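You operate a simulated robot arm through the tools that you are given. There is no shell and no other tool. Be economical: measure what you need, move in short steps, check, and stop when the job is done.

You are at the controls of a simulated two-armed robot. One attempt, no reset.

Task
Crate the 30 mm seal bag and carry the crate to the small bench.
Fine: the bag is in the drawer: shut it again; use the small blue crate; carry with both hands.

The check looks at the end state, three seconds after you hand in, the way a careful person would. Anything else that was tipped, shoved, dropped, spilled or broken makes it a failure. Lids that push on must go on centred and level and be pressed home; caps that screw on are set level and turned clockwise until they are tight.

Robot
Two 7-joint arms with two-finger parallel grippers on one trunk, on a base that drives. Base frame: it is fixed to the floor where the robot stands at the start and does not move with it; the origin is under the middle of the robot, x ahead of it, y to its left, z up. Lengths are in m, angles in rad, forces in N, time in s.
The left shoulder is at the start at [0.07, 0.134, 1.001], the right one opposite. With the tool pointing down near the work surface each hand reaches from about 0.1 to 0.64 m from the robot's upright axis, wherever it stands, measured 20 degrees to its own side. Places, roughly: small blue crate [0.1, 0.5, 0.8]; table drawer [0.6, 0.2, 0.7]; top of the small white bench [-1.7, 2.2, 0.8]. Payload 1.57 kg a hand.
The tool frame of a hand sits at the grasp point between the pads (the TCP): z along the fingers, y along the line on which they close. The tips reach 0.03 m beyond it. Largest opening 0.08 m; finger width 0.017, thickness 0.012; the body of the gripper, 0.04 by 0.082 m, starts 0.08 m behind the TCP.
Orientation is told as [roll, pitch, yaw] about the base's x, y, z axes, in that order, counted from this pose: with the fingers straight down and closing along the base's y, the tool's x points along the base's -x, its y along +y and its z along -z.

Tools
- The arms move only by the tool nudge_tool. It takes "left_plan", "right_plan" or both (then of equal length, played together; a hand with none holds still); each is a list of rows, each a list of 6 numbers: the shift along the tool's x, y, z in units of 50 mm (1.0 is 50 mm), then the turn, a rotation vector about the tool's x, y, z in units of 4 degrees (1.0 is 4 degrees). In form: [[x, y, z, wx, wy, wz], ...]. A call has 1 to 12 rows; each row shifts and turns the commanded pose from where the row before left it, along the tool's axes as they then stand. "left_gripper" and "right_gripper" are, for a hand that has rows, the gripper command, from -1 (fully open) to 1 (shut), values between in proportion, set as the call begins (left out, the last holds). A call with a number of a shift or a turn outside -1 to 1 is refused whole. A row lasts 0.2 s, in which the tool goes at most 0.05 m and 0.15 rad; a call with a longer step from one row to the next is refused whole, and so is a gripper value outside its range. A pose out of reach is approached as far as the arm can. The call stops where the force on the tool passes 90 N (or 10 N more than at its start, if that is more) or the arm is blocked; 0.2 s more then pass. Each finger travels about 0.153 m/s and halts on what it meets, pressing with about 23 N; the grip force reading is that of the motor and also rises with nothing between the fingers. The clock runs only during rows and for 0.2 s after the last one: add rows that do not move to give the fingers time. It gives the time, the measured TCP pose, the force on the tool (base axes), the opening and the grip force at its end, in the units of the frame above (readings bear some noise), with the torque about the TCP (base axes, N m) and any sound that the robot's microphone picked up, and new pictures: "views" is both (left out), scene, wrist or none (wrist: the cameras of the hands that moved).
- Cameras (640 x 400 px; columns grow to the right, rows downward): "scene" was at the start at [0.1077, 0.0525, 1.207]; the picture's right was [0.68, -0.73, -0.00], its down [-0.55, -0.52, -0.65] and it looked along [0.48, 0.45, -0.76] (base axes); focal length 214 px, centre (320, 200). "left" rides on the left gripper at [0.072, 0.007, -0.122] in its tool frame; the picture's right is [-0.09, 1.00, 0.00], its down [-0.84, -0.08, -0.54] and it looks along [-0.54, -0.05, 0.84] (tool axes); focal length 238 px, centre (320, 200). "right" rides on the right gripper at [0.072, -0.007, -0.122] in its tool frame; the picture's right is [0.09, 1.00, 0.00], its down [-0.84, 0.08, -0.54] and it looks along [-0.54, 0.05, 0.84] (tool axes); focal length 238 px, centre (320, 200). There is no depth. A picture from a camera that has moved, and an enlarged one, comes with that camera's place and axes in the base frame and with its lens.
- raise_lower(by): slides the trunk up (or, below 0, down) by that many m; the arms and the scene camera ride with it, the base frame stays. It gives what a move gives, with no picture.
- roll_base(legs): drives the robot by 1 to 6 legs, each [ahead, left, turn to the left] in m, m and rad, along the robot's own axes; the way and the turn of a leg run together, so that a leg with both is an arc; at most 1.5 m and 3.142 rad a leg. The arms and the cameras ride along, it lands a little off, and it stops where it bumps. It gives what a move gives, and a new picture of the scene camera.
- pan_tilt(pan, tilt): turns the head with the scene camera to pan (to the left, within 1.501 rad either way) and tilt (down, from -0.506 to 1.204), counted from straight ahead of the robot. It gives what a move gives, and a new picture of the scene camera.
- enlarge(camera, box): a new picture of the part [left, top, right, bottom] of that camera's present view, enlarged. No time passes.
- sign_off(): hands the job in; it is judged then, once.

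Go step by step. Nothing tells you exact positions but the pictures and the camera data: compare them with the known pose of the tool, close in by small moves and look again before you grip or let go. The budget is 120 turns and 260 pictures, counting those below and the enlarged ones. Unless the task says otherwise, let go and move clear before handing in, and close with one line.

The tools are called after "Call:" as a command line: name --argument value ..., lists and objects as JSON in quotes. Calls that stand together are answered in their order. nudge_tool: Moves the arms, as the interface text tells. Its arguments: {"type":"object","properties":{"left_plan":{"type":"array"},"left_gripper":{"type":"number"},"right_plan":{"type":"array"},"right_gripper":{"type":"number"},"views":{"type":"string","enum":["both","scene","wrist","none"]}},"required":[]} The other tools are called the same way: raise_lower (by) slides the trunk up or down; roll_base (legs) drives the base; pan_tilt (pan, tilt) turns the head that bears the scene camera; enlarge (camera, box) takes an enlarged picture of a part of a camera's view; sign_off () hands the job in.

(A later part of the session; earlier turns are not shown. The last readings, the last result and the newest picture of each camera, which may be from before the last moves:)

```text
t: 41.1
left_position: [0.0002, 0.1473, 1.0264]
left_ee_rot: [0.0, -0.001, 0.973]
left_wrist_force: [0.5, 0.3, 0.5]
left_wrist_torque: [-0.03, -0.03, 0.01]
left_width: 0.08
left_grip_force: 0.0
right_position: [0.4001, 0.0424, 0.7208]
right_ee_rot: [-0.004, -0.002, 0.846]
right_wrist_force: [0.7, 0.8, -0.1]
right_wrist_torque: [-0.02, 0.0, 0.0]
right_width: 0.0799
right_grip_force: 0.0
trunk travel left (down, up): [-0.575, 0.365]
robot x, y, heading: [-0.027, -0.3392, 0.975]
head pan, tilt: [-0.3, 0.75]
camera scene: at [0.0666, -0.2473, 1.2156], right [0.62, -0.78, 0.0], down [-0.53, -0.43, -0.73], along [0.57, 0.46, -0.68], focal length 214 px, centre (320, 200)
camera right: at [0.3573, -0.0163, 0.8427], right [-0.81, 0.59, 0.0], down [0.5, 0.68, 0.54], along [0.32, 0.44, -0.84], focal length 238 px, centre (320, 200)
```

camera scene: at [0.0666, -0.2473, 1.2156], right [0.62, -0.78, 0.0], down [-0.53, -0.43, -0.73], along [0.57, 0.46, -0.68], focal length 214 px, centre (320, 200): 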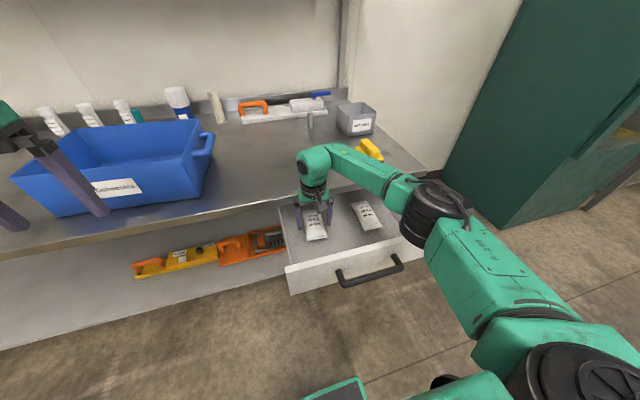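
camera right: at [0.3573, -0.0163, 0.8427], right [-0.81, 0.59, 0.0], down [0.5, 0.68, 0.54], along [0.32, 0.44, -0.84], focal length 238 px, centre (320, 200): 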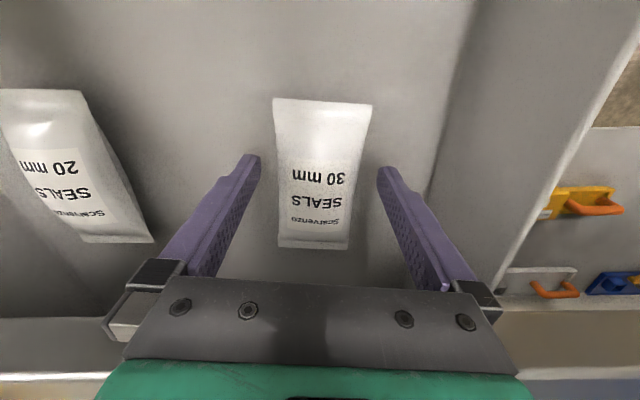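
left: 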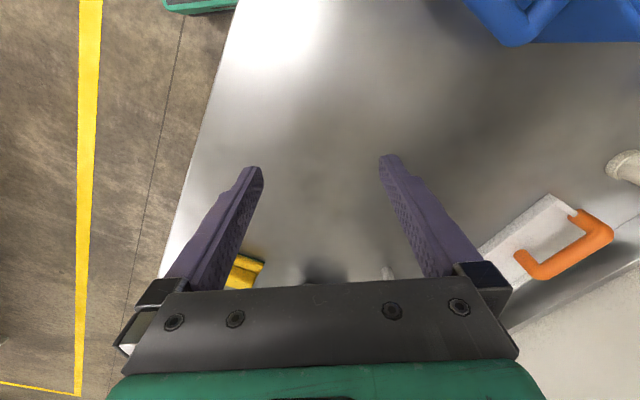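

The bag sits about 5 cm below the TCP. I'll descend 3 cm more.

Call:
nudge_tool --right_plan '[[0, 0, 0.25, 0, 0, 0], [0, 0, 0.2, 0, 0, 0], [0, 0, 0.15, 0, 0, 0], [0, 0, 0, 0, 0, 0]]' --views "wrist"

Call:
enlarge --camera "scene" --box '[260, 150, 400, 238]'

```text
t: 41.9
left_position: [-0.0022, 0.1407, 1.028]
left_ee_rot: [0.001, -0.01, 0.974]
left_wrist_force: [-0.4, 0.3, 0.8]
left_wrist_torque: [0.05, 0.04, 0.0]
left_width: 0.0799
left_grip_force: 0.0
right_position: [0.4016, 0.048, 0.7172]
right_ee_rot: [0.028, -0.045, 0.838]
right_wrist_force: [-9.0, -13.8, 30.1]
right_wrist_torque: [1.86, -1.65, -0.1]
right_width: 0.0802
right_grip_force: 0.1
trunk travel left (down, up): [-0.575, 0.365]
robot x, y, heading: [-0.0282, -0.3467, 0.969]
head pan, tilt: [-0.3, 0.75]
stopped in row 3 (right hand): the force on the tool passed its limit at 95 N (the readings are from after the stop); the commanded pose is now the measured one
camera right: at [0.357, -0.0163, 0.8369], right [-0.8, 0.6, 0.02], down [0.5, 0.65, 0.58], along [0.33, 0.48, -0.81], focal length 238 px, centre (320, 200)
```

right: 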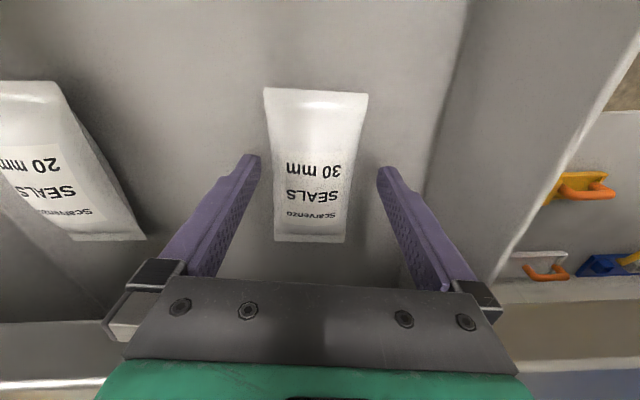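

```text
4.55 times, centred on (330, 194) of scene
camera zoom: at [0.0607, -0.2558, 1.2164], right [0.62, -0.78, 0.0], down [-0.53, -0.42, -0.74], along [0.58, 0.46, -0.68], focal length 975 px, centre (274, 227)
```

zoom: 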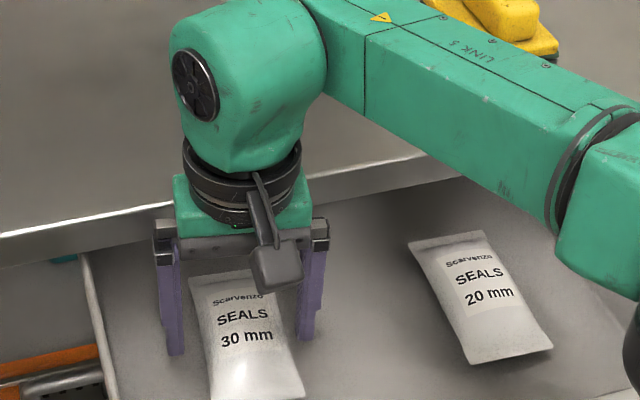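

The wrist ring met the table edge. I'll lift off and tilt the tool 24°, so the wrist leans back toward the robot.

Call:
nudge_tool --right_plan '[[0.4, 0, -0.5, 0, 0, 0], [0, 0, 0, -0.35, -0.75, 0], [0, 0, 0, -0.35, -0.75, 0], [0, 0, 0, 0, -1, 0], [0, 0, 0, 0, -1, 0], [0, 0, 0, 0, -1, 0], [0, 0, 0, 0, 0, 0]]' --views "both"

```text
t: 43.5
left_position: [0.0016, 0.1468, 1.0263]
left_ee_rot: [-0.001, -0.001, 0.975]
left_wrist_force: [-1.0, 0.4, -0.5]
left_wrist_torque: [0.01, -0.01, -0.01]
left_width: 0.0802
left_grip_force: 0.1
right_position: [0.393, 0.0345, 0.7344]
right_ee_rot: [0.071, -0.346, 0.819]
right_wrist_force: [0.1, -0.3, -0.2]
right_wrist_torque: [-0.01, 0.01, -0.01]
right_width: 0.0797
right_grip_force: 0.0
trunk travel left (down, up): [-0.575, 0.365]
robot x, y, heading: [-0.0261, -0.3393, 0.976]
head pan, tilt: [-0.3, 0.75]
camera scene: at [0.067, -0.2469, 1.2156], right [0.62, -0.78, 0.0], down [-0.53, -0.43, -0.73], along [0.57, 0.46, -0.68], focal length 214 px, centre (320, 200)
camera right: at [0.3298, -0.0553, 0.824], right [-0.8, 0.6, 0.04], down [0.38, 0.47, 0.8], along [0.46, 0.65, -0.6], focal length 238 px, centre (320, 200)
```

scene: 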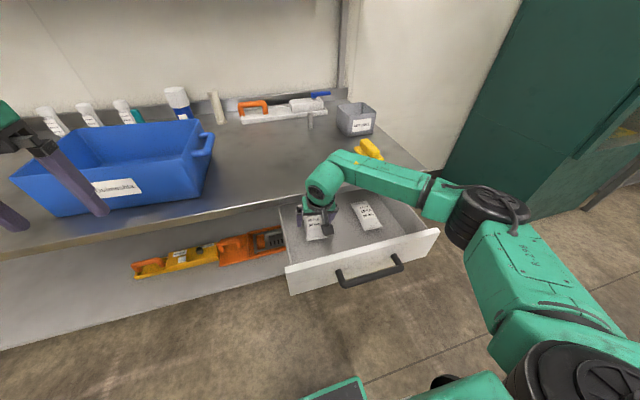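
right: 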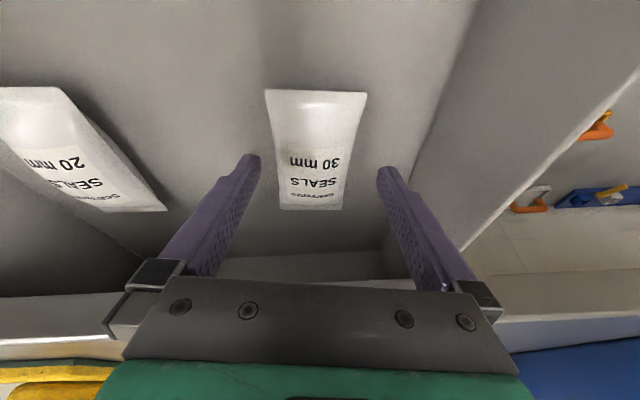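

Tilted clear of the edge now. I'll lower it in stages.

Call:
nudge_tool --right_plan '[[0.05, 0, 0.3, 0, 0, 0], [0.05, 0, 0.25, 0, 0, 0], [0.04, 0, 0.2, 0, 0, 0], [0, 0, 0, 0, 0, 0]]' --views "wrist"

Call:
enlarge --camera "scene" --box '[260, 150, 400, 238]'

```text
t: 44.5
left_position: [0.0012, 0.1463, 1.026]
left_ee_rot: [-0.001, -0.001, 0.975]
left_wrist_force: [0.4, 0.5, -0.6]
left_wrist_torque: [0.04, 0.0, -0.02]
left_width: 0.0797
left_grip_force: 0.1
right_position: [0.3951, 0.0403, 0.6961]
right_ee_rot: [0.071, -0.345, 0.819]
right_wrist_force: [1.0, 0.1, -0.3]
right_wrist_torque: [-0.03, 0.01, -0.03]
right_width: 0.08
right_grip_force: 0.1
trunk travel left (down, up): [-0.575, 0.365]
robot x, y, heading: [-0.0274, -0.34, 0.971]
head pan, tilt: [-0.3, 0.75]
camera right: at [0.3325, -0.0498, 0.7867], right [-0.8, 0.6, 0.04], down [0.38, 0.47, 0.8], along [0.46, 0.65, -0.6], focal length 238 px, centre (320, 200)
```

right: 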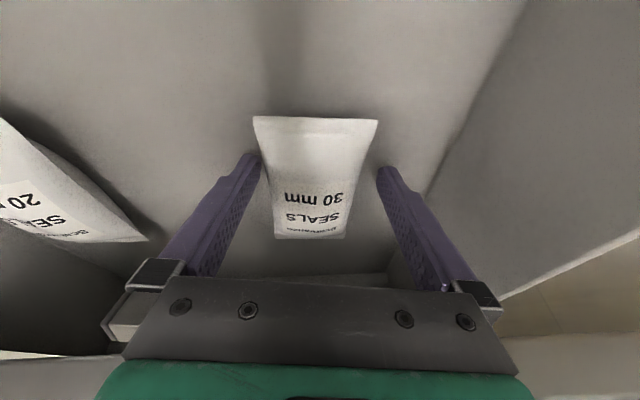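

```text
4.55 times, centred on (330, 194) of scene
camera zoom: at [0.067, -0.2471, 1.2156], right [0.62, -0.78, 0.0], down [-0.53, -0.43, -0.73], along [0.57, 0.46, -0.68], focal length 975 px, centre (274, 227)
```

zoom: 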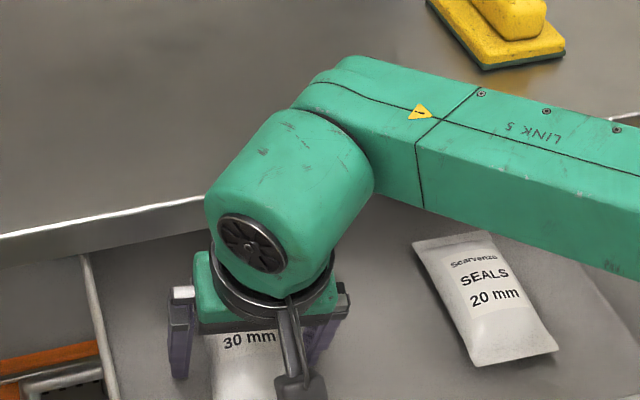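

The tips are nearly at the drawer floor, straddling the bag. I'll make a small final adjustment and then close.

Call:
nudge_tool --right_plan '[[-0.16, -0.03, 0.16, 0, 0, 0], [0, 0, 0, 0, 0, 0]]' --views "none"

Call:
nudge_tool --right_plan '[[0, 0, 0, 0, 0, 0], [0, 0, 0, 0, 0, 0], [0, 0, 0, 0, 0, 0], [0, 0, 0, 0, 0, 0]]' --right_gripper 1 --views "wrist"

```text
t: 45.0
left_position: [0.001, 0.146, 1.0264]
left_ee_rot: [0.0, -0.002, 0.974]
left_wrist_force: [0.7, 0.5, -0.2]
left_wrist_torque: [-0.02, 0.03, 0.01]
left_width: 0.0798
left_grip_force: 0.0
right_position: [0.4038, 0.0475, 0.693]
right_ee_rot: [0.073, -0.349, 0.819]
right_wrist_force: [1.4, 1.1, 11.3]
right_wrist_torque: [-0.31, -0.46, 0.07]
right_width: 0.0797
right_grip_force: 0.0
trunk travel left (down, up): [-0.575, 0.365]
robot x, y, heading: [-0.0286, -0.3401, 0.972]
head pan, tilt: [-0.3, 0.75]
```

```text
t: 46.0
left_position: [0.0027, 0.1436, 1.0281]
left_ee_rot: [0.002, -0.004, 0.974]
left_wrist_force: [0.3, -0.7, -0.4]
left_wrist_torque: [-0.01, -0.03, -0.01]
left_width: 0.08
left_grip_force: 0.2
right_position: [0.4042, 0.0467, 0.6935]
right_ee_rot: [0.074, -0.349, 0.814]
right_wrist_force: [12.1, -8.3, 18.8]
right_wrist_torque: [-0.71, -0.99, 0.01]
right_width: 0.0633
right_grip_force: 22.6
trunk travel left (down, up): [-0.575, 0.365]
robot x, y, heading: [-0.0265, -0.3411, 0.968]
head pan, tilt: [-0.3, 0.75]
camera right: at [0.3404, -0.0439, 0.7832], right [-0.8, 0.6, 0.04], down [0.38, 0.46, 0.8], along [0.46, 0.65, -0.6], focal length 238 px, centre (320, 200)
```

right: 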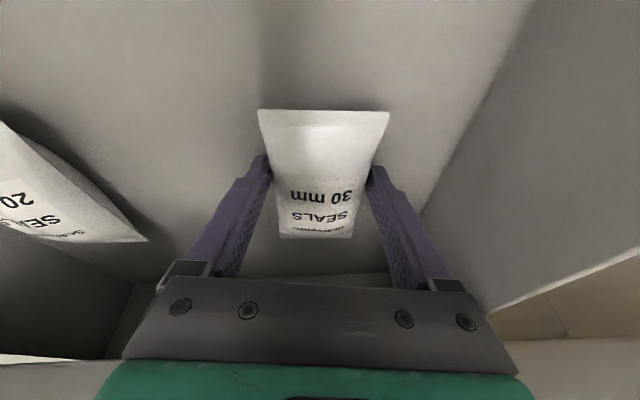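

The bag is gripped at 63 mm. I'll lift it straight up.

Call:
nudge_tool --right_plan '[[-0.1, 0, -0.28, 0, 0, 0], [-0.14, 0, -0.38, 0, 0, 0], [-0.2, 0, -0.56, 0, 0, 0], [-0.2, 0, -0.56, 0, 0, 0], [0, 0, 0, 0, 0, 0]]' --views "both"

```text
t: 47.2
left_position: [0.0031, 0.1477, 1.0254]
left_ee_rot: [0.001, 0.0, 0.976]
left_wrist_force: [-0.1, -0.4, 0.8]
left_wrist_torque: [0.04, 0.03, -0.01]
left_width: 0.0803
left_grip_force: 0.0
right_position: [0.4077, 0.044, 0.7836]
right_ee_rot: [0.071, -0.338, 0.819]
right_wrist_force: [-4.4, -6.1, -16.4]
right_wrist_torque: [-0.4, 0.6, -0.09]
right_width: 0.0627
right_grip_force: 22.7
trunk travel left (down, up): [-0.575, 0.365]
robot x, y, heading: [-0.0279, -0.3379, 0.974]
head pan, tilt: [-0.3, 0.75]
camera scene: at [0.0685, -0.2463, 1.2153], right [0.62, -0.78, 0.0], down [-0.53, -0.43, -0.73], along [0.57, 0.46, -0.68], focal length 214 px, centre (320, 200)
camera right: at [0.3441, -0.0451, 0.8741], right [-0.8, 0.6, 0.03], down [0.39, 0.47, 0.79], along [0.46, 0.65, -0.61], focal length 238 px, centre (320, 200)
```

scene: 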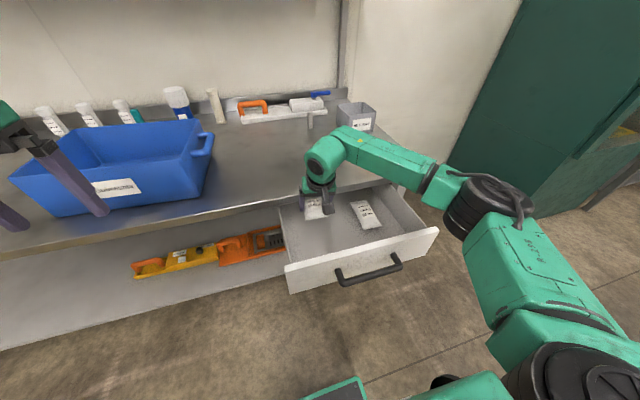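
right: 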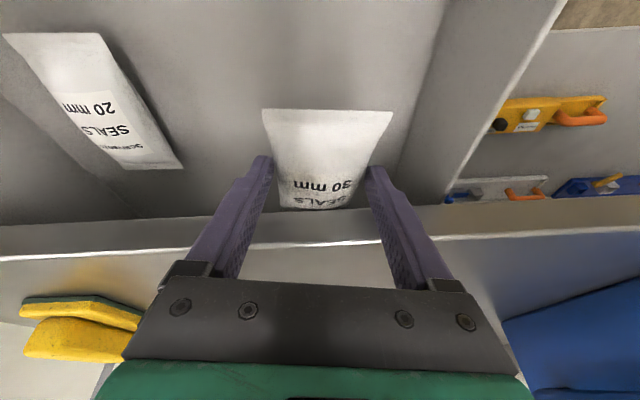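

The bag's far end is catching under the table lip. I'll lower it, slide back, and then lift.

Call:
nudge_tool --right_plan '[[0.2, 0, 0.56, 0, 0, 0], [0.5, 0, -0.18, 0, 0, 0], [0.6, 0, -0.2, 0, 0, 0], [0.6, 0, -0.2, 0, 0, 0], [0, 0, 0, 0, 0, 0]]' --views "both"

```text
t: 48.5
left_position: [0.002, 0.1475, 1.0264]
left_ee_rot: [0.0, 0.0, 0.974]
left_wrist_force: [-0.1, -0.5, -0.5]
left_wrist_torque: [-0.01, -0.02, 0.03]
left_width: 0.0797
left_grip_force: 0.1
right_position: [0.3465, -0.0212, 0.7553]
right_ee_rot: [0.071, -0.345, 0.818]
right_wrist_force: [-0.2, -0.4, -1.4]
right_wrist_torque: [0.01, 0.01, 0.0]
right_width: 0.0623
right_grip_force: 22.9
trunk travel left (down, up): [-0.575, 0.365]
robot x, y, heading: [-0.0293, -0.3363, 0.97]
head pan, tilt: [-0.3, 0.75]
camera scene: at [0.0672, -0.2466, 1.2156], right [0.62, -0.78, 0.0], down [-0.53, -0.43, -0.73], along [0.57, 0.46, -0.68], focal length 214 px, centre (320, 200)
camera right: at [0.284, -0.112, 0.8466], right [-0.8, 0.6, 0.04], down [0.38, 0.47, 0.8], along [0.46, 0.65, -0.6], focal length 238 px, centre (320, 200)
```

scene: 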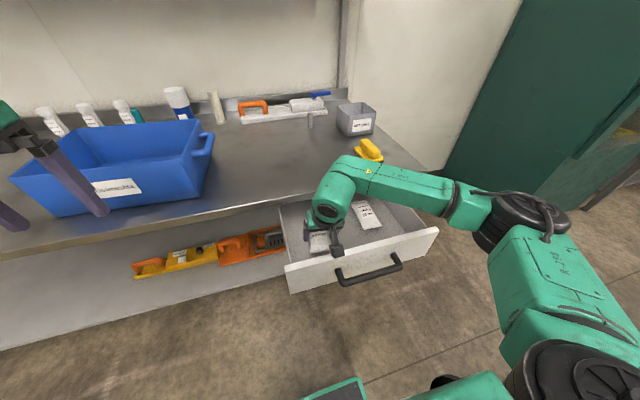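
right: 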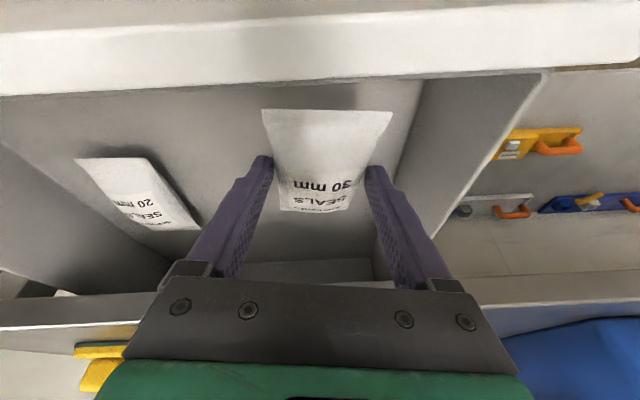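

The bag is free and the 20 mm bag is undisturbed. I'll lift high and then shift the robot left toward the crate.

Call:
nudge_tool --right_plan '[[-0.3, 0, -0.84, 0, 0, 0], [-0.34, 0, -0.92, 0, 0, 0], [-0.34, 0, -0.92, 0, 0, 0], [-0.34, 0, -0.92, 0, 0, 0], [0, 0, 0, 0, 0, 0]]' --views "none"

Call:
raise_lower --by 0.12

Call:
pan_tilt --pan 0.3 --tilt 0.8

Call:
roll_base --legs '[[0, 0.28, 0], [0.1, 0, 0]]'

```text
t: 49.6
left_position: [0.0022, 0.1474, 1.0259]
left_ee_rot: [-0.001, 0.0, 0.974]
left_wrist_force: [0.1, -1.0, -0.9]
left_wrist_torque: [-0.02, -0.01, 0.03]
left_width: 0.0799
left_grip_force: 0.0
right_position: [0.3574, -0.0293, 0.9509]
right_ee_rot: [0.072, -0.346, 0.818]
right_wrist_force: [0.7, -0.1, -0.1]
right_wrist_torque: [0.01, 0.02, -0.04]
right_width: 0.0624
right_grip_force: 23.3
trunk travel left (down, up): [-0.575, 0.365]
robot x, y, heading: [-0.027, -0.3373, 0.974]
head pan, tilt: [-0.3, 0.75]
```

```text
t: 51.1
left_position: [0.0021, 0.1464, 1.1463]
left_ee_rot: [0.0, 0.0, 0.973]
left_wrist_force: [0.8, 0.5, -0.1]
left_wrist_torque: [-0.01, 0.01, -0.03]
left_width: 0.08
left_grip_force: 0.1
right_position: [0.3575, -0.0288, 1.0718]
right_ee_rot: [0.071, -0.345, 0.818]
right_wrist_force: [0.2, 0.0, -0.7]
right_wrist_torque: [0.0, 0.01, 0.02]
right_width: 0.0622
right_grip_force: 23.3
trunk travel left (down, up): [-0.695, 0.245]
robot x, y, heading: [-0.0263, -0.3407, 0.974]
head pan, tilt: [-0.3, 0.75]
```

```text
t: 52.1
left_position: [0.0024, 0.147, 1.1455]
left_ee_rot: [0.0, 0.001, 0.974]
left_wrist_force: [0.7, 0.7, 0.4]
left_wrist_torque: [0.03, 0.01, 0.02]
left_width: 0.0801
left_grip_force: 0.1
right_position: [0.3583, -0.029, 1.0717]
right_ee_rot: [0.073, -0.347, 0.819]
right_wrist_force: [0.6, -0.4, -0.8]
right_wrist_torque: [-0.01, 0.0, 0.01]
right_width: 0.0624
right_grip_force: 23.3
trunk travel left (down, up): [-0.695, 0.245]
robot x, y, heading: [-0.0278, -0.3361, 0.969]
head pan, tilt: [0.3, 0.799]
camera scene: at [0.0261, -0.2216, 1.3316], right [0.96, -0.29, 0.0], down [-0.21, -0.69, -0.7], along [0.2, 0.67, -0.72], focal length 214 px, centre (320, 200)
```

scene: 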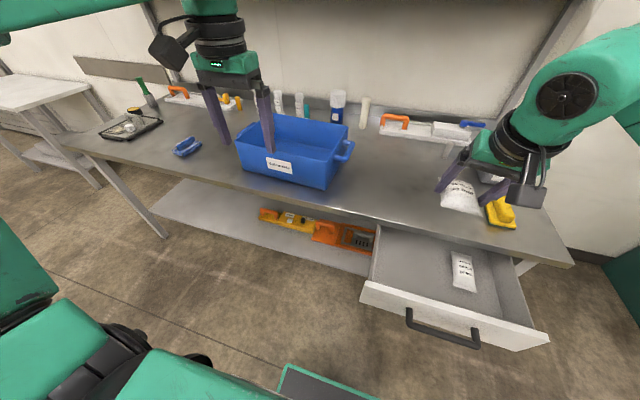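

```text
t: 54.9
left_position: [-0.1763, 0.3881, 1.1468]
left_ee_rot: [-0.001, -0.003, 0.977]
left_wrist_force: [-0.1, -0.9, 0.1]
left_wrist_torque: [0.01, -0.03, 0.0]
left_width: 0.0799
left_grip_force: 0.0
right_position: [0.1794, 0.2146, 1.0723]
right_ee_rot: [0.072, -0.347, 0.821]
right_wrist_force: [-0.2, -0.8, -0.1]
right_wrist_torque: [-0.01, 0.0, 0.0]
right_width: 0.0622
right_grip_force: 22.9
trunk travel left (down, up): [-0.695, 0.245]
robot x, y, heading: [-0.2058, -0.0967, 0.973]
head pan, tilt: [0.3, 0.799]
camera scene: at [-0.1517, 0.0202, 1.3318], right [0.96, -0.29, 0.0], down [-0.21, -0.69, -0.7], along [0.2, 0.67, -0.72], focal length 214 px, centre (320, 200)
```

scene: 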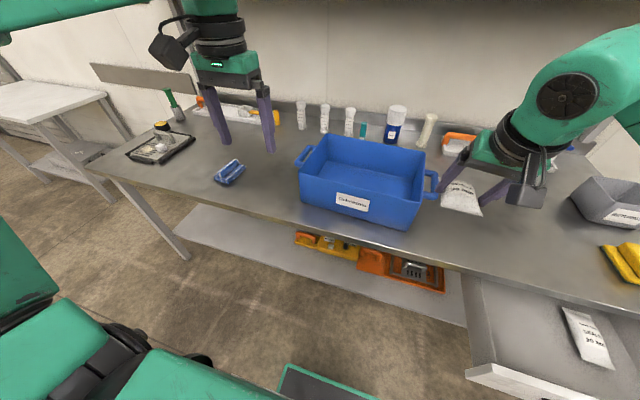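

The crate spans u −0.33…0 and n 0.38…0.63, rim about 0.93 high, with a handle at each end. I'll drive closer and bring the bag over it.

Call:
roll_base --legs '[[0.11, 0, 0]]'

Call:
nudge_tool --right_plan '[[0, 0.7, 0, 0, 0, 0], [-0.3, 0.8, 0, 0, 0, 0], [-0.5, 0.8, 0.1, 0, 0, 0], [-0.5, 0.6, 0.2, 0, 0, 0], [-0.4, 0, 0.1, 0, 0, 0], [0, 0, 0, 0, 0, 0]]' --views "both"

```text
t: 56.0
left_position: [-0.1145, 0.4771, 1.148]
left_ee_rot: [-0.001, -0.001, 0.975]
left_wrist_force: [-0.1, -0.1, -0.2]
left_wrist_torque: [0.06, -0.01, 0.06]
left_width: 0.0796
left_grip_force: 0.1
right_position: [0.2402, 0.3021, 1.0711]
right_ee_rot: [0.07, -0.348, 0.82]
right_wrist_force: [-0.6, -0.4, -0.7]
right_wrist_torque: [-0.01, -0.02, 0.03]
right_width: 0.0622
right_grip_force: 23.1
trunk travel left (down, up): [-0.695, 0.245]
robot x, y, heading: [-0.1449, -0.011, 0.975]
head pan, tilt: [0.3, 0.799]
camera scene: at [-0.0908, 0.1085, 1.3318], right [0.96, -0.29, 0.0], down [-0.21, -0.69, -0.7], along [0.2, 0.67, -0.72], focal length 214 px, centre (320, 200)
```

scene: 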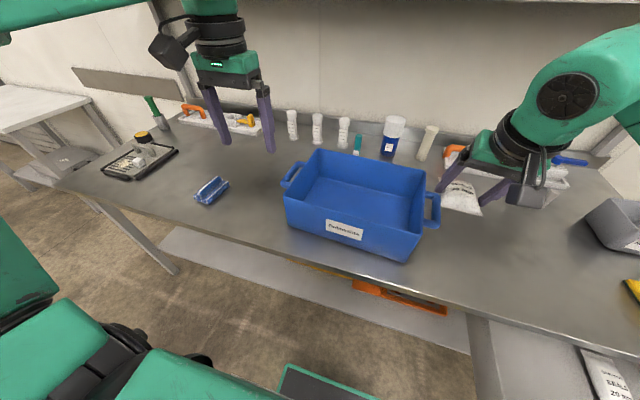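

```text
t: 57.5
left_position: [-0.1135, 0.4786, 1.1467]
left_ee_rot: [0.0, -0.001, 0.974]
left_wrist_force: [0.2, 0.5, 0.6]
left_wrist_torque: [0.0, 0.02, -0.01]
left_width: 0.0798
left_grip_force: 0.1
right_position: [0.1933, 0.4619, 1.0953]
right_ee_rot: [0.072, -0.345, 0.819]
right_wrist_force: [-0.5, -0.1, -1.3]
right_wrist_torque: [-0.04, 0.04, -0.01]
right_width: 0.0625
right_grip_force: 22.7
trunk travel left (down, up): [-0.695, 0.245]
robot x, y, heading: [-0.1467, -0.0054, 0.97]
head pan, tilt: [0.3, 0.799]
camera scene: at [-0.0898, 0.1095, 1.3316], right [0.96, -0.29, 0.0], down [-0.21, -0.69, -0.7], along [0.2, 0.67, -0.72], focal length 214 px, centre (320, 200)
camera right: at [0.1299, 0.3715, 1.1849], right [-0.8, 0.6, 0.04], down [0.38, 0.47, 0.8], along [0.46, 0.65, -0.6], focal length 238 px, centre (320, 200)
```

scene: 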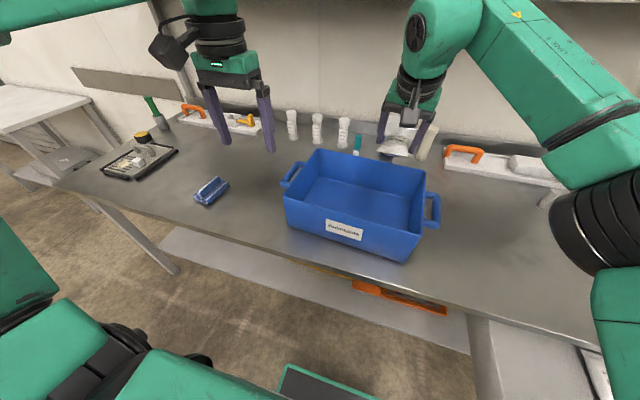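
right: 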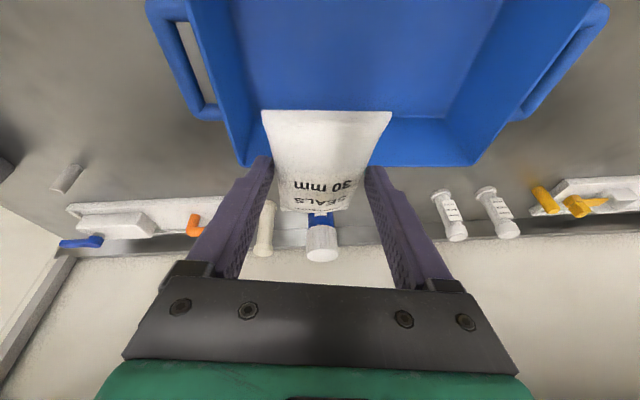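

The bag is above the crate. I'll shift 4 cm left and descend into it.

Call:
nudge_tool --right_plan '[[0, 0.8, 0, 0, 0, 0], [0.3, 0, 0.9, 0, 0, 0], [0.3, 0, 0.9, 0, 0, 0], [0.3, 0, 0.9, 0, 0, 0], [0.2, 0, 0.6, 0, 0, 0], [0, 0, 0, 0, 0, 0]]' --views "both"

```text
t: 58.9
left_position: [-0.1139, 0.4778, 1.1471]
left_ee_rot: [0.001, -0.002, 0.974]
left_wrist_force: [0.2, 0.8, 0.3]
left_wrist_torque: [0.02, 0.0, -0.03]
left_width: 0.0798
left_grip_force: 0.1
right_position: [0.1582, 0.504, 0.9195]
right_ee_rot: [0.071, -0.346, 0.818]
right_wrist_force: [-0.5, -0.1, -0.8]
right_wrist_torque: [-0.02, 0.02, 0.0]
right_width: 0.0624
right_grip_force: 23.1
trunk travel left (down, up): [-0.695, 0.245]
robot x, y, heading: [-0.1472, -0.0059, 0.971]
head pan, tilt: [0.3, 0.799]
camera scene: at [-0.0902, 0.1094, 1.3316], right [0.96, -0.29, 0.0], down [-0.21, -0.69, -0.7], along [0.2, 0.67, -0.72], focal length 214 px, centre (320, 200)
camera right: at [0.0951, 0.4139, 1.0097], right [-0.8, 0.6, 0.04], down [0.38, 0.47, 0.8], along [0.46, 0.65, -0.6], focal length 238 px, centre (320, 200)
```

scene: 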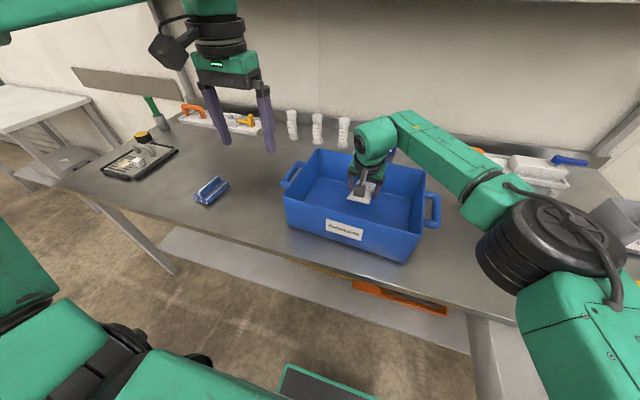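
right: 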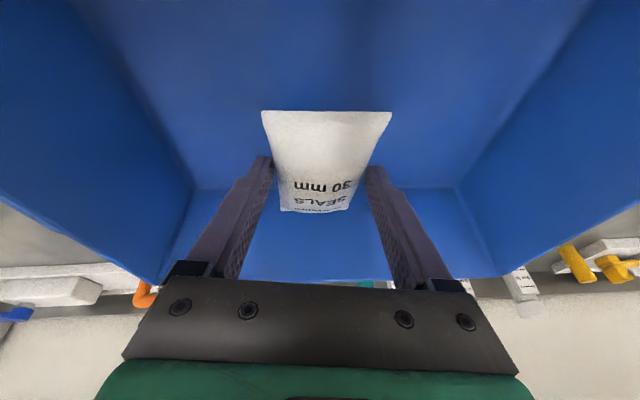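

It is well inside the crate. I'll lower it to near the floor.

Call:
nudge_tool --right_plan '[[0.3, 0, 0.45, 0, 0, 0], [0.3, 0, 0.4, 0, 0, 0], [0.15, 0, 0.3, 0, 0, 0], [0, 0, 0, 0, 0, 0]]' --views "both"

```text
t: 59.9
left_position: [-0.1157, 0.4763, 1.1474]
left_ee_rot: [-0.001, -0.004, 0.976]
left_wrist_force: [0.0, -0.2, 1.0]
left_wrist_torque: [-0.03, -0.02, -0.01]
left_width: 0.0798
left_grip_force: 0.0
right_position: [0.1415, 0.4921, 0.8557]
right_ee_rot: [0.073, -0.349, 0.818]
right_wrist_force: [1.5, 2.2, 11.9]
right_wrist_torque: [0.72, -0.23, -0.02]
right_width: 0.0627
right_grip_force: 23.5
trunk travel left (down, up): [-0.695, 0.245]
robot x, y, heading: [-0.1435, -0.0048, 0.974]
head pan, tilt: [0.3, 0.799]
camera scene: at [-0.0913, 0.1075, 1.332], right [0.96, -0.29, 0.0], down [-0.21, -0.68, -0.7], along [0.2, 0.67, -0.72], focal length 214 px, centre (320, 200)
camera right: at [0.0785, 0.4017, 0.9454], right [-0.8, 0.6, 0.04], down [0.38, 0.46, 0.8], along [0.46, 0.65, -0.6], focal length 238 px, centre (320, 200)
```

scene: 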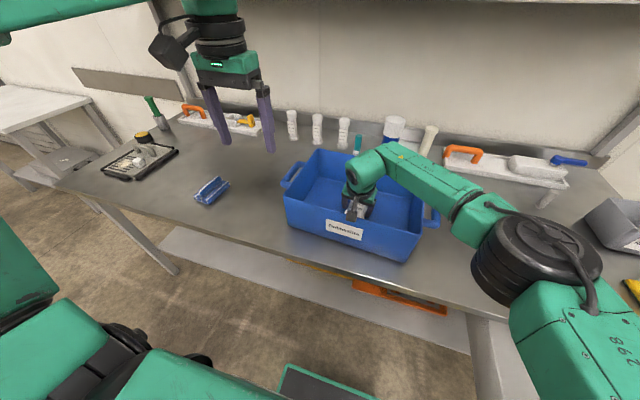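
right: 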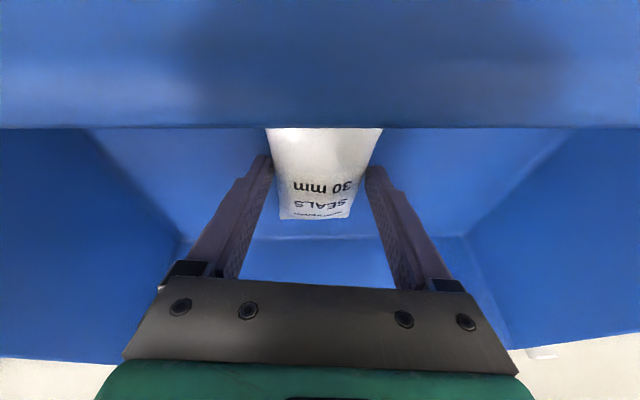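

The far end of the bag is resting on the crate floor. I'll release and withdraw upward.

Call:
nudge_tool --right_plan '[[0, 0, 0, 0, 0, 0], [0, 0, 0, 0, 0, 0], [0, 0, -0.3, 0, 0, 0], [-0.14, 0, -0.5, 0, 0, 0], [-0.28, 0, -0.8, 0, 0, 0], [-0.3, 0, -0.9, 0, 0, 0], [-0.3, 0, -0.9, 0, 0, 0], [0, 0, 0, 0, 0, 0]]' --right_gripper -1 --views "both"

```text
t: 61.6
left_position: [-0.1154, 0.478, 1.1459]
left_ee_rot: [0.0, 0.0, 0.974]
left_wrist_force: [0.1, 0.0, 1.0]
left_wrist_torque: [0.0, 0.01, 0.03]
left_width: 0.0801
left_grip_force: 0.0
right_position: [0.1443, 0.473, 1.0325]
right_ee_rot: [0.072, -0.344, 0.819]
right_wrist_force: [0.3, 0.4, 0.7]
right_wrist_torque: [-0.01, -0.03, -0.01]
right_width: 0.0796
right_grip_force: 0.1
trunk travel left (down, up): [-0.695, 0.245]
robot x, y, heading: [-0.1418, -0.0069, 0.972]
head pan, tilt: [0.3, 0.799]
camera scene: at [-0.0897, 0.11, 1.3316], right [0.96, -0.29, 0.0], down [-0.21, -0.69, -0.7], along [0.2, 0.67, -0.72], focal length 214 px, centre (320, 200)
camera right: at [0.0802, 0.3836, 1.1219], right [-0.8, 0.6, 0.04], down [0.38, 0.47, 0.8], along [0.46, 0.65, -0.6], focal length 238 px, centre (320, 200)
```

scene: 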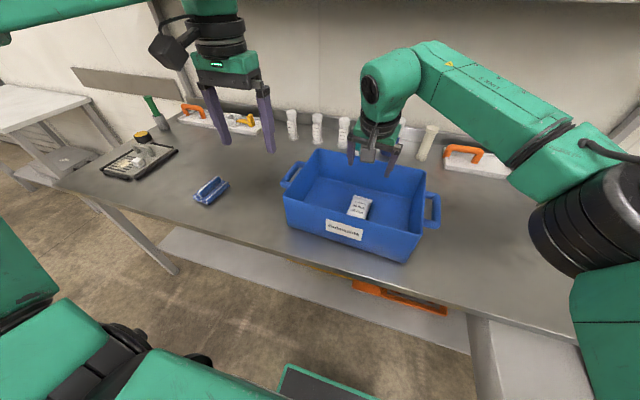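
right: 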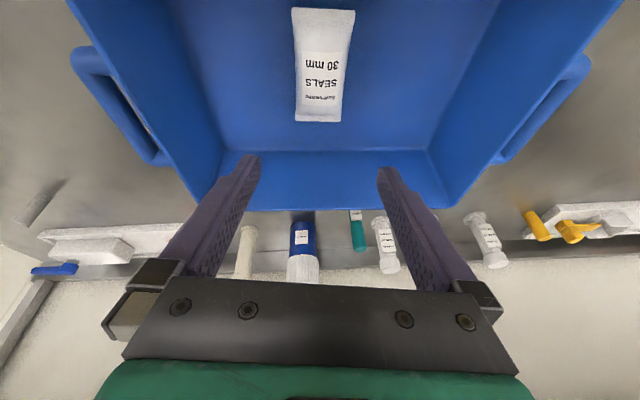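

The 30 mm bag lies flat in the crate. Next I'll drive back to the drawer to shut it.

Call:
roll_base --legs '[[-0.22, 0, 0], [0, -0.3, 0]]'

Call:
raise_lower --by -0.12

Call:
pan_tilt --pan -0.2 --tilt 0.85

```text
t: 65.1
left_position: [0.0197, 0.1169, 1.146]
left_ee_rot: [-0.002, -0.002, 0.983]
left_wrist_force: [0.7, -0.1, 0.5]
left_wrist_torque: [0.01, 0.0, 0.02]
left_width: 0.0801
left_grip_force: 0.0
right_position: [0.2785, 0.1143, 1.0314]
right_ee_rot: [0.07, -0.345, 0.829]
right_wrist_force: [0.2, -0.8, 0.2]
right_wrist_torque: [0.02, -0.02, 0.02]
right_width: 0.0801
right_grip_force: 0.1
trunk travel left (down, up): [-0.695, 0.245]
robot x, y, heading: [-0.0014, -0.3748, 0.983]
head pan, tilt: [0.3, 0.799]
camera scene: at [0.0479, -0.2513, 1.3316], right [0.96, -0.28, 0.0], down [-0.2, -0.69, -0.7], along [0.2, 0.67, -0.72], focal length 214 px, centre (320, 200)
```

scene: 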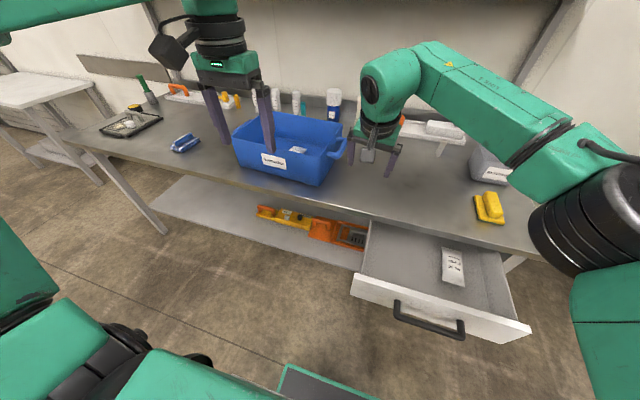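

```text
t: 66.6
left_position: [0.0209, 0.1142, 1.0271]
left_ee_rot: [0.001, -0.002, 0.985]
left_wrist_force: [-0.1, 0.8, 0.5]
left_wrist_torque: [0.0, -0.04, -0.01]
left_width: 0.0801
left_grip_force: 0.1
right_position: [0.2778, 0.1137, 0.9118]
right_ee_rot: [0.07, -0.346, 0.83]
right_wrist_force: [-0.2, 0.3, -0.5]
right_wrist_torque: [-0.02, -0.02, 0.02]
right_width: 0.0802
right_grip_force: 0.0
trunk travel left (down, up): [-0.575, 0.365]
robot x, y, heading: [-0.0052, -0.3676, 0.985]
head pan, tilt: [0.3, 0.799]
```

```text
t: 67.5
left_position: [0.0214, 0.1157, 1.0266]
left_ee_rot: [0.0, -0.002, 0.985]
left_wrist_force: [0.0, 0.5, 0.2]
left_wrist_torque: [0.0, 0.03, -0.03]
left_width: 0.08
left_grip_force: 0.1
right_position: [0.2772, 0.1144, 0.9115]
right_ee_rot: [0.071, -0.345, 0.828]
right_wrist_force: [0.2, 0.9, -0.6]
right_wrist_torque: [0.01, 0.01, -0.02]
right_width: 0.08
right_grip_force: 0.0
trunk travel left (down, up): [-0.575, 0.365]
robot x, y, heading: [-0.0012, -0.3695, 0.982]
head pan, tilt: [-0.201, 0.85]
camera scene: at [0.0813, -0.2741, 1.2076], right [0.71, -0.71, 0.0], down [-0.53, -0.53, -0.66], along [0.47, 0.47, -0.75], focal length 214 px, centre (320, 200)
```

scene: 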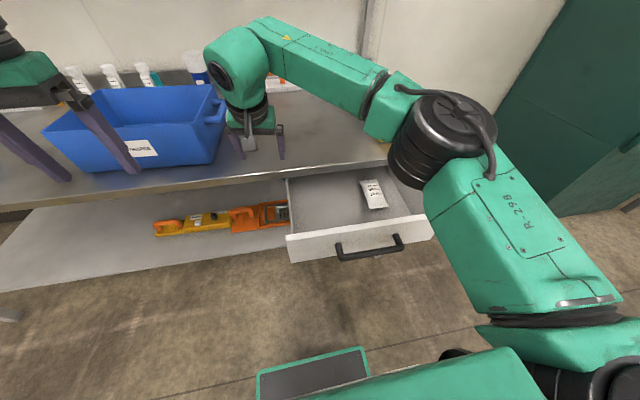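

I'll bring the right hand in front of the handle bar, with the gripper closed.

Call:
roll_base --legs '[[-0.06, 0, 0]]'

Call:
nudge_tool --right_plan '[[0.46, -0.78, -0.17, 0, 0, 0], [0.46, -0.78, -0.17, 0, 0, 0], [0.46, -0.78, -0.17, 0, 0, 0], [0.46, -0.78, -0.17, 0, 0, 0], [0.46, -0.78, -0.17, 0, 0, 0], [0.46, -0.78, -0.17, 0, 0, 0], [0.46, -0.78, -0.17, 0, 0, 0], [0, 0, 0, 0, 0, 0]]' --right_gripper 1 --views "both"

```text
t: 68.5
left_position: [-0.0117, 0.0671, 1.027]
left_ee_rot: [0.001, -0.002, 0.984]
left_wrist_force: [-1.0, -0.5, -0.1]
left_wrist_torque: [0.01, 0.02, -0.01]
left_width: 0.0798
left_grip_force: 0.0
right_position: [0.2453, 0.0671, 0.9115]
right_ee_rot: [0.071, -0.348, 0.83]
right_wrist_force: [0.7, 0.1, 0.2]
right_wrist_torque: [0.05, 0.0, 0.01]
right_width: 0.0799
right_grip_force: 0.1
trunk travel left (down, up): [-0.575, 0.365]
robot x, y, heading: [-0.0352, -0.4203, 0.982]
head pan, tilt: [-0.201, 0.85]
camera scene: at [0.0486, -0.323, 1.2075], right [0.71, -0.71, 0.0], down [-0.53, -0.53, -0.66], along [0.47, 0.47, -0.75], focal length 214 px, centre (320, 200)
```

scene: 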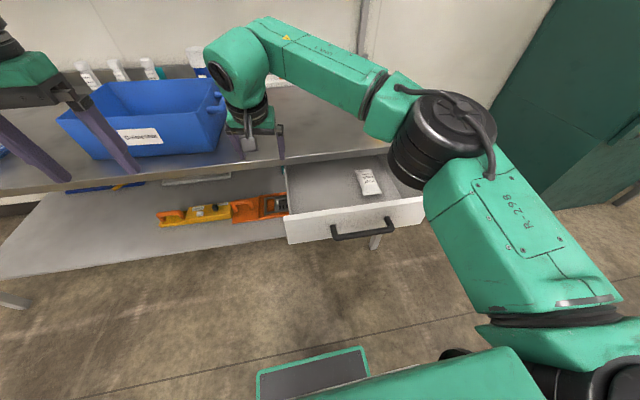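

```text
t: 70.3
left_position: [-0.0116, 0.0672, 1.0256]
left_ee_rot: [-0.001, 0.001, 0.985]
left_wrist_force: [0.3, 0.7, 0.2]
left_wrist_torque: [0.0, 0.0, -0.01]
left_width: 0.0801
left_grip_force: 0.1
right_position: [0.3359, -0.2425, 0.8948]
right_ee_rot: [0.071, -0.344, 0.83]
right_wrist_force: [0.2, 0.1, 0.7]
right_wrist_torque: [-0.04, 0.01, 0.05]
right_width: 0.0
right_grip_force: 21.0
trunk travel left (down, up): [-0.575, 0.365]
robot x, y, heading: [-0.0333, -0.4151, 0.985]
head pan, tilt: [-0.201, 0.85]
camera scene: at [0.0485, -0.3219, 1.2075], right [0.71, -0.71, 0.0], down [-0.53, -0.53, -0.66], along [0.47, 0.47, -0.75], focal length 214 px, centre (320, 200)
camera right: at [0.2741, -0.3339, 0.9846], right [-0.81, 0.59, 0.03], down [0.38, 0.47, 0.8], along [0.45, 0.66, -0.6], focal length 238 px, centre (320, 200)
```

scene: 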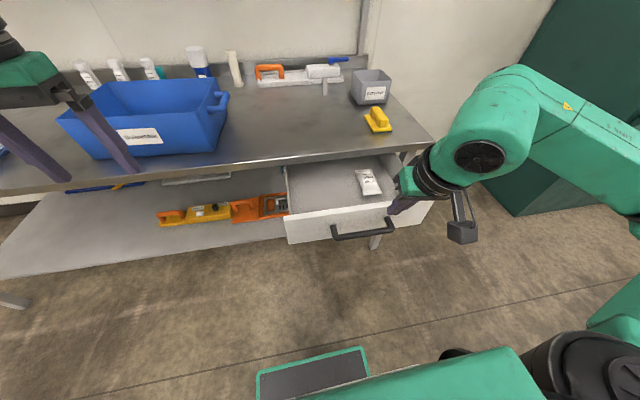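
right: 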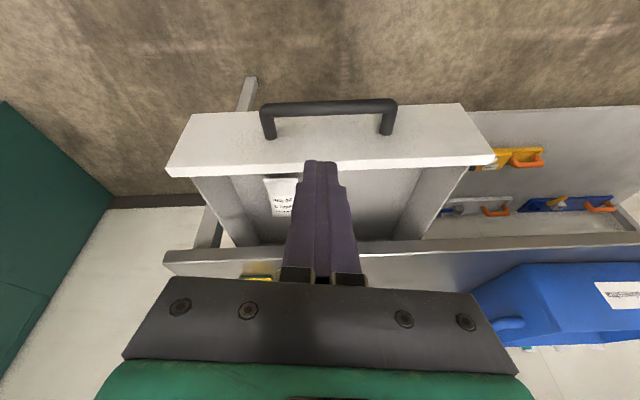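

The bar is directly ahead-below with clearance. I'll lower the hand in front of it.

Call:
nudge_tool --right_plan '[[0.29, 0, 0.8, 0, 0, 0], [0.29, 0, 0.8, 0, 0, 0], [0.29, 0, 0.8, 0, 0, 0], [0.26, 0, 0.72, 0, 0, 0], [0, 0, 0, 0, 0, 0]]' --views "both"

```text
t: 71.5
left_position: [-0.0132, 0.068, 1.0267]
left_ee_rot: [-0.001, -0.002, 0.983]
left_wrist_force: [-0.4, 0.3, 0.4]
left_wrist_torque: [0.0, -0.01, 0.03]
left_width: 0.0802
left_grip_force: 0.1
right_position: [0.3266, -0.2356, 0.728]
right_ee_rot: [0.071, -0.349, 0.829]
right_wrist_force: [-0.2, 1.0, 0.8]
right_wrist_torque: [-0.01, -0.02, 0.01]
right_width: 0.0002
right_grip_force: 20.9
trunk travel left (down, up): [-0.575, 0.365]
robot x, y, heading: [-0.0398, -0.4186, 0.983]
head pan, tilt: [-0.201, 0.85]
camera scene: at [0.0482, -0.3237, 1.2077], right [0.71, -0.71, 0.0], down [-0.53, -0.53, -0.66], along [0.47, 0.47, -0.75], focal length 214 px, centre (320, 200)
camera right: at [0.2645, -0.3264, 0.8178], right [-0.81, 0.59, 0.04], down [0.38, 0.47, 0.8], along [0.45, 0.66, -0.6], focal length 238 px, centre (320, 200)
```

scene: 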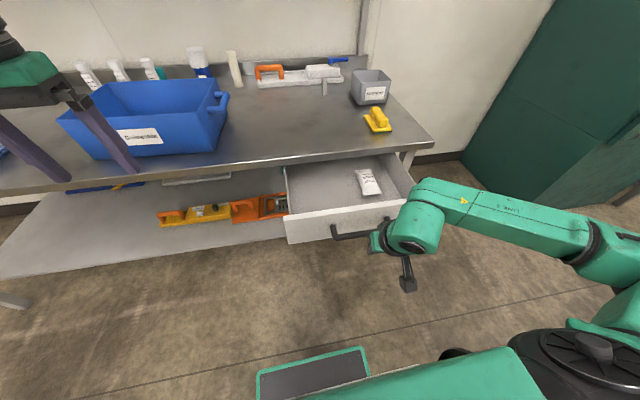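
right: 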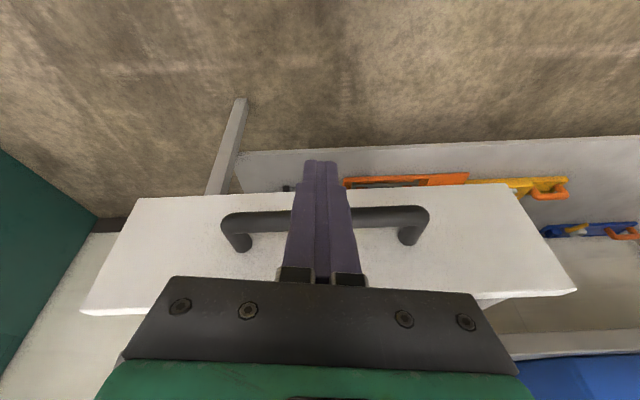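

The fingers stand in front of the bar's middle. I'll push it shut along the normal.

Call:
nudge_tool --right_plan '[[-0.5, 0.08, 0.18, 0, 0, 0], [-0.6, 0.09, 0.22, 0, 0, 0], [-0.6, 0.09, 0.22, 0, 0, 0], [-0.6, 0.09, 0.22, 0, 0, 0], [-0.6, 0.09, 0.22, 0, 0, 0], [-0.6, 0.09, 0.22, 0, 0, 0], [-0.6, 0.09, 0.22, 0, 0, 0], [-0.4, 0.06, 0.15, 0, 0, 0], [0, 0, 0, 0, 0, 0]]' --views "both"

```text
t: 73.5
left_position: [-0.0126, 0.066, 1.0272]
left_ee_rot: [0.0, -0.004, 0.985]
left_wrist_force: [0.2, 0.4, 1.0]
left_wrist_torque: [0.01, 0.01, 0.01]
left_width: 0.0801
left_grip_force: 0.1
right_position: [0.4631, -0.0318, 0.7305]
right_ee_rot: [0.072, -0.347, 0.83]
right_wrist_force: [0.2, -0.8, 0.6]
right_wrist_torque: [-0.01, -0.01, -0.01]
right_width: 0.0
right_grip_force: 21.0
trunk travel left (down, up): [-0.575, 0.365]
robot x, y, heading: [-0.0353, -0.4189, 0.985]
head pan, tilt: [-0.201, 0.85]
camera scene: at [0.0486, -0.3237, 1.2077], right [0.71, -0.71, 0.0], down [-0.53, -0.53, -0.66], along [0.47, 0.47, -0.75], focal length 214 px, centre (320, 200)
camera right: at [0.4002, -0.1227, 0.8204], right [-0.81, 0.59, 0.04], down [0.38, 0.47, 0.8], along [0.45, 0.66, -0.6], focal length 238 px, centre (320, 200)
```

scene: 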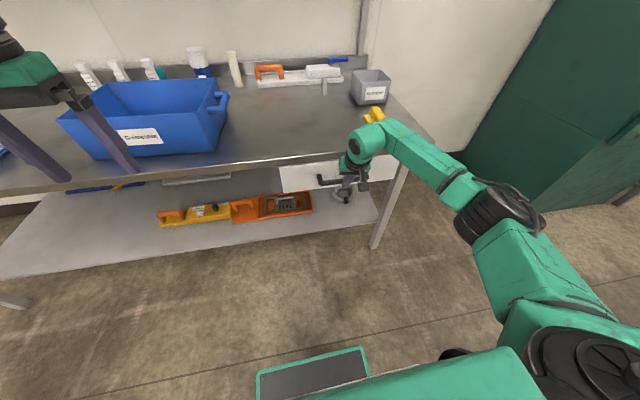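
right: 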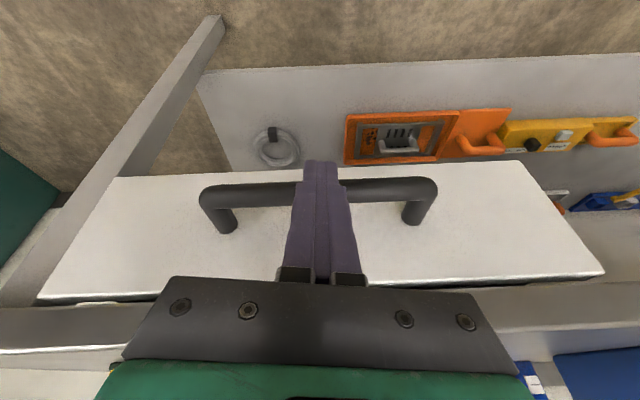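

Almost shut. I'll press gently on.

Call:
nudge_tool --right_plan '[[-0.25, 0.04, 0.09, 0, 0, 0], [-0.2, 0.03, 0.07, 0, 0, 0], [-0.15, 0.02, 0.05, 0, 0, 0], [-0.1, 0.015, 0.04, 0, 0, 0], [0, 0, 0, 0, 0, 0]]' --views "wrist"

```text
t: 74.7
left_position: [-0.0167, 0.0608, 1.0286]
left_ee_rot: [0.0, -0.009, 0.986]
left_wrist_force: [-0.6, 0.4, 0.6]
left_wrist_torque: [0.03, 0.01, 0.0]
left_width: 0.0798
left_grip_force: 0.0
right_position: [0.4768, -0.0089, 0.7303]
right_ee_rot: [0.065, -0.329, 0.833]
right_wrist_force: [-34.3, -40.7, -13.3]
right_wrist_torque: [-0.9, 1.22, 0.46]
right_width: 0.0001
right_grip_force: 21.4
trunk travel left (down, up): [-0.575, 0.365]
robot x, y, heading: [-0.0373, -0.4205, 0.984]
head pan, tilt: [-0.201, 0.85]
camera right: at [0.4149, -0.0978, 0.8218], right [-0.81, 0.59, 0.03], down [0.38, 0.48, 0.79], along [0.45, 0.65, -0.62], focal length 238 px, centre (320, 200)
```

right: 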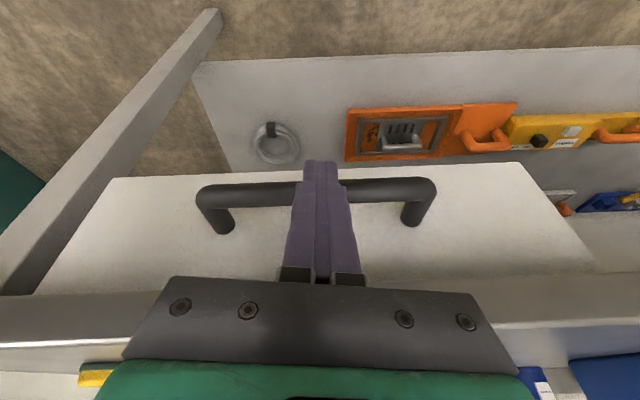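

The drawer is shut; it resists at 53 N. I'll withdraw, straighten the right hand, and head for the crate.

Call:
nudge_tool --right_plan '[[0.6, 0, -0.2, 0, 0, 0], [0.8, 0, -0.3, 0, 0, 0], [0.6, 0, -0.3, 0, 0, 0], [-0.3, 0, -0.9, 0, 0, 0], [-0.3, 0, -0.9, 0, 0, 0], [-0.3, 0, -0.9, 1, 0, 0], [-0.3, 0, -0.9, 0, 1, 0], [0, 0, -0.9, 0, 1, 0], [0, 0, 0, 0, 1, -1], [0, 0, 0, 0, 1, -1], [0, 0, 0, 0, 0.97, 0], [0, 0, 0, 0, 0, 0]]' --right_gripper -1 --views "scene"

```text
t: 77.3
left_position: [-0.0117, 0.0656, 1.0261]
left_ee_rot: [-0.001, -0.001, 0.984]
left_wrist_force: [-0.4, -0.4, -0.2]
left_wrist_torque: [-0.02, 0.02, 0.04]
left_width: 0.08
left_grip_force: 0.1
right_position: [0.4063, -0.1012, 0.9669]
right_ee_rot: [-0.017, 0.003, 0.969]
right_wrist_force: [-0.1, -0.1, 0.1]
right_wrist_torque: [-0.01, -0.01, -0.01]
right_width: 0.0799
right_grip_force: 0.1
trunk travel left (down, up): [-0.575, 0.365]
robot x, y, heading: [-0.0355, -0.4213, 0.987]
head pan, tilt: [-0.201, 0.85]
camera scene: at [0.0488, -0.3234, 1.2076], right [0.71, -0.71, 0.0], down [-0.53, -0.53, -0.66], along [0.47, 0.47, -0.75], focal length 214 px, centre (320, 200)
```

scene: 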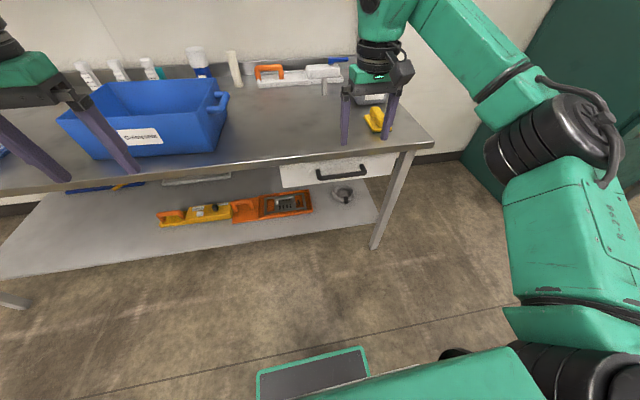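

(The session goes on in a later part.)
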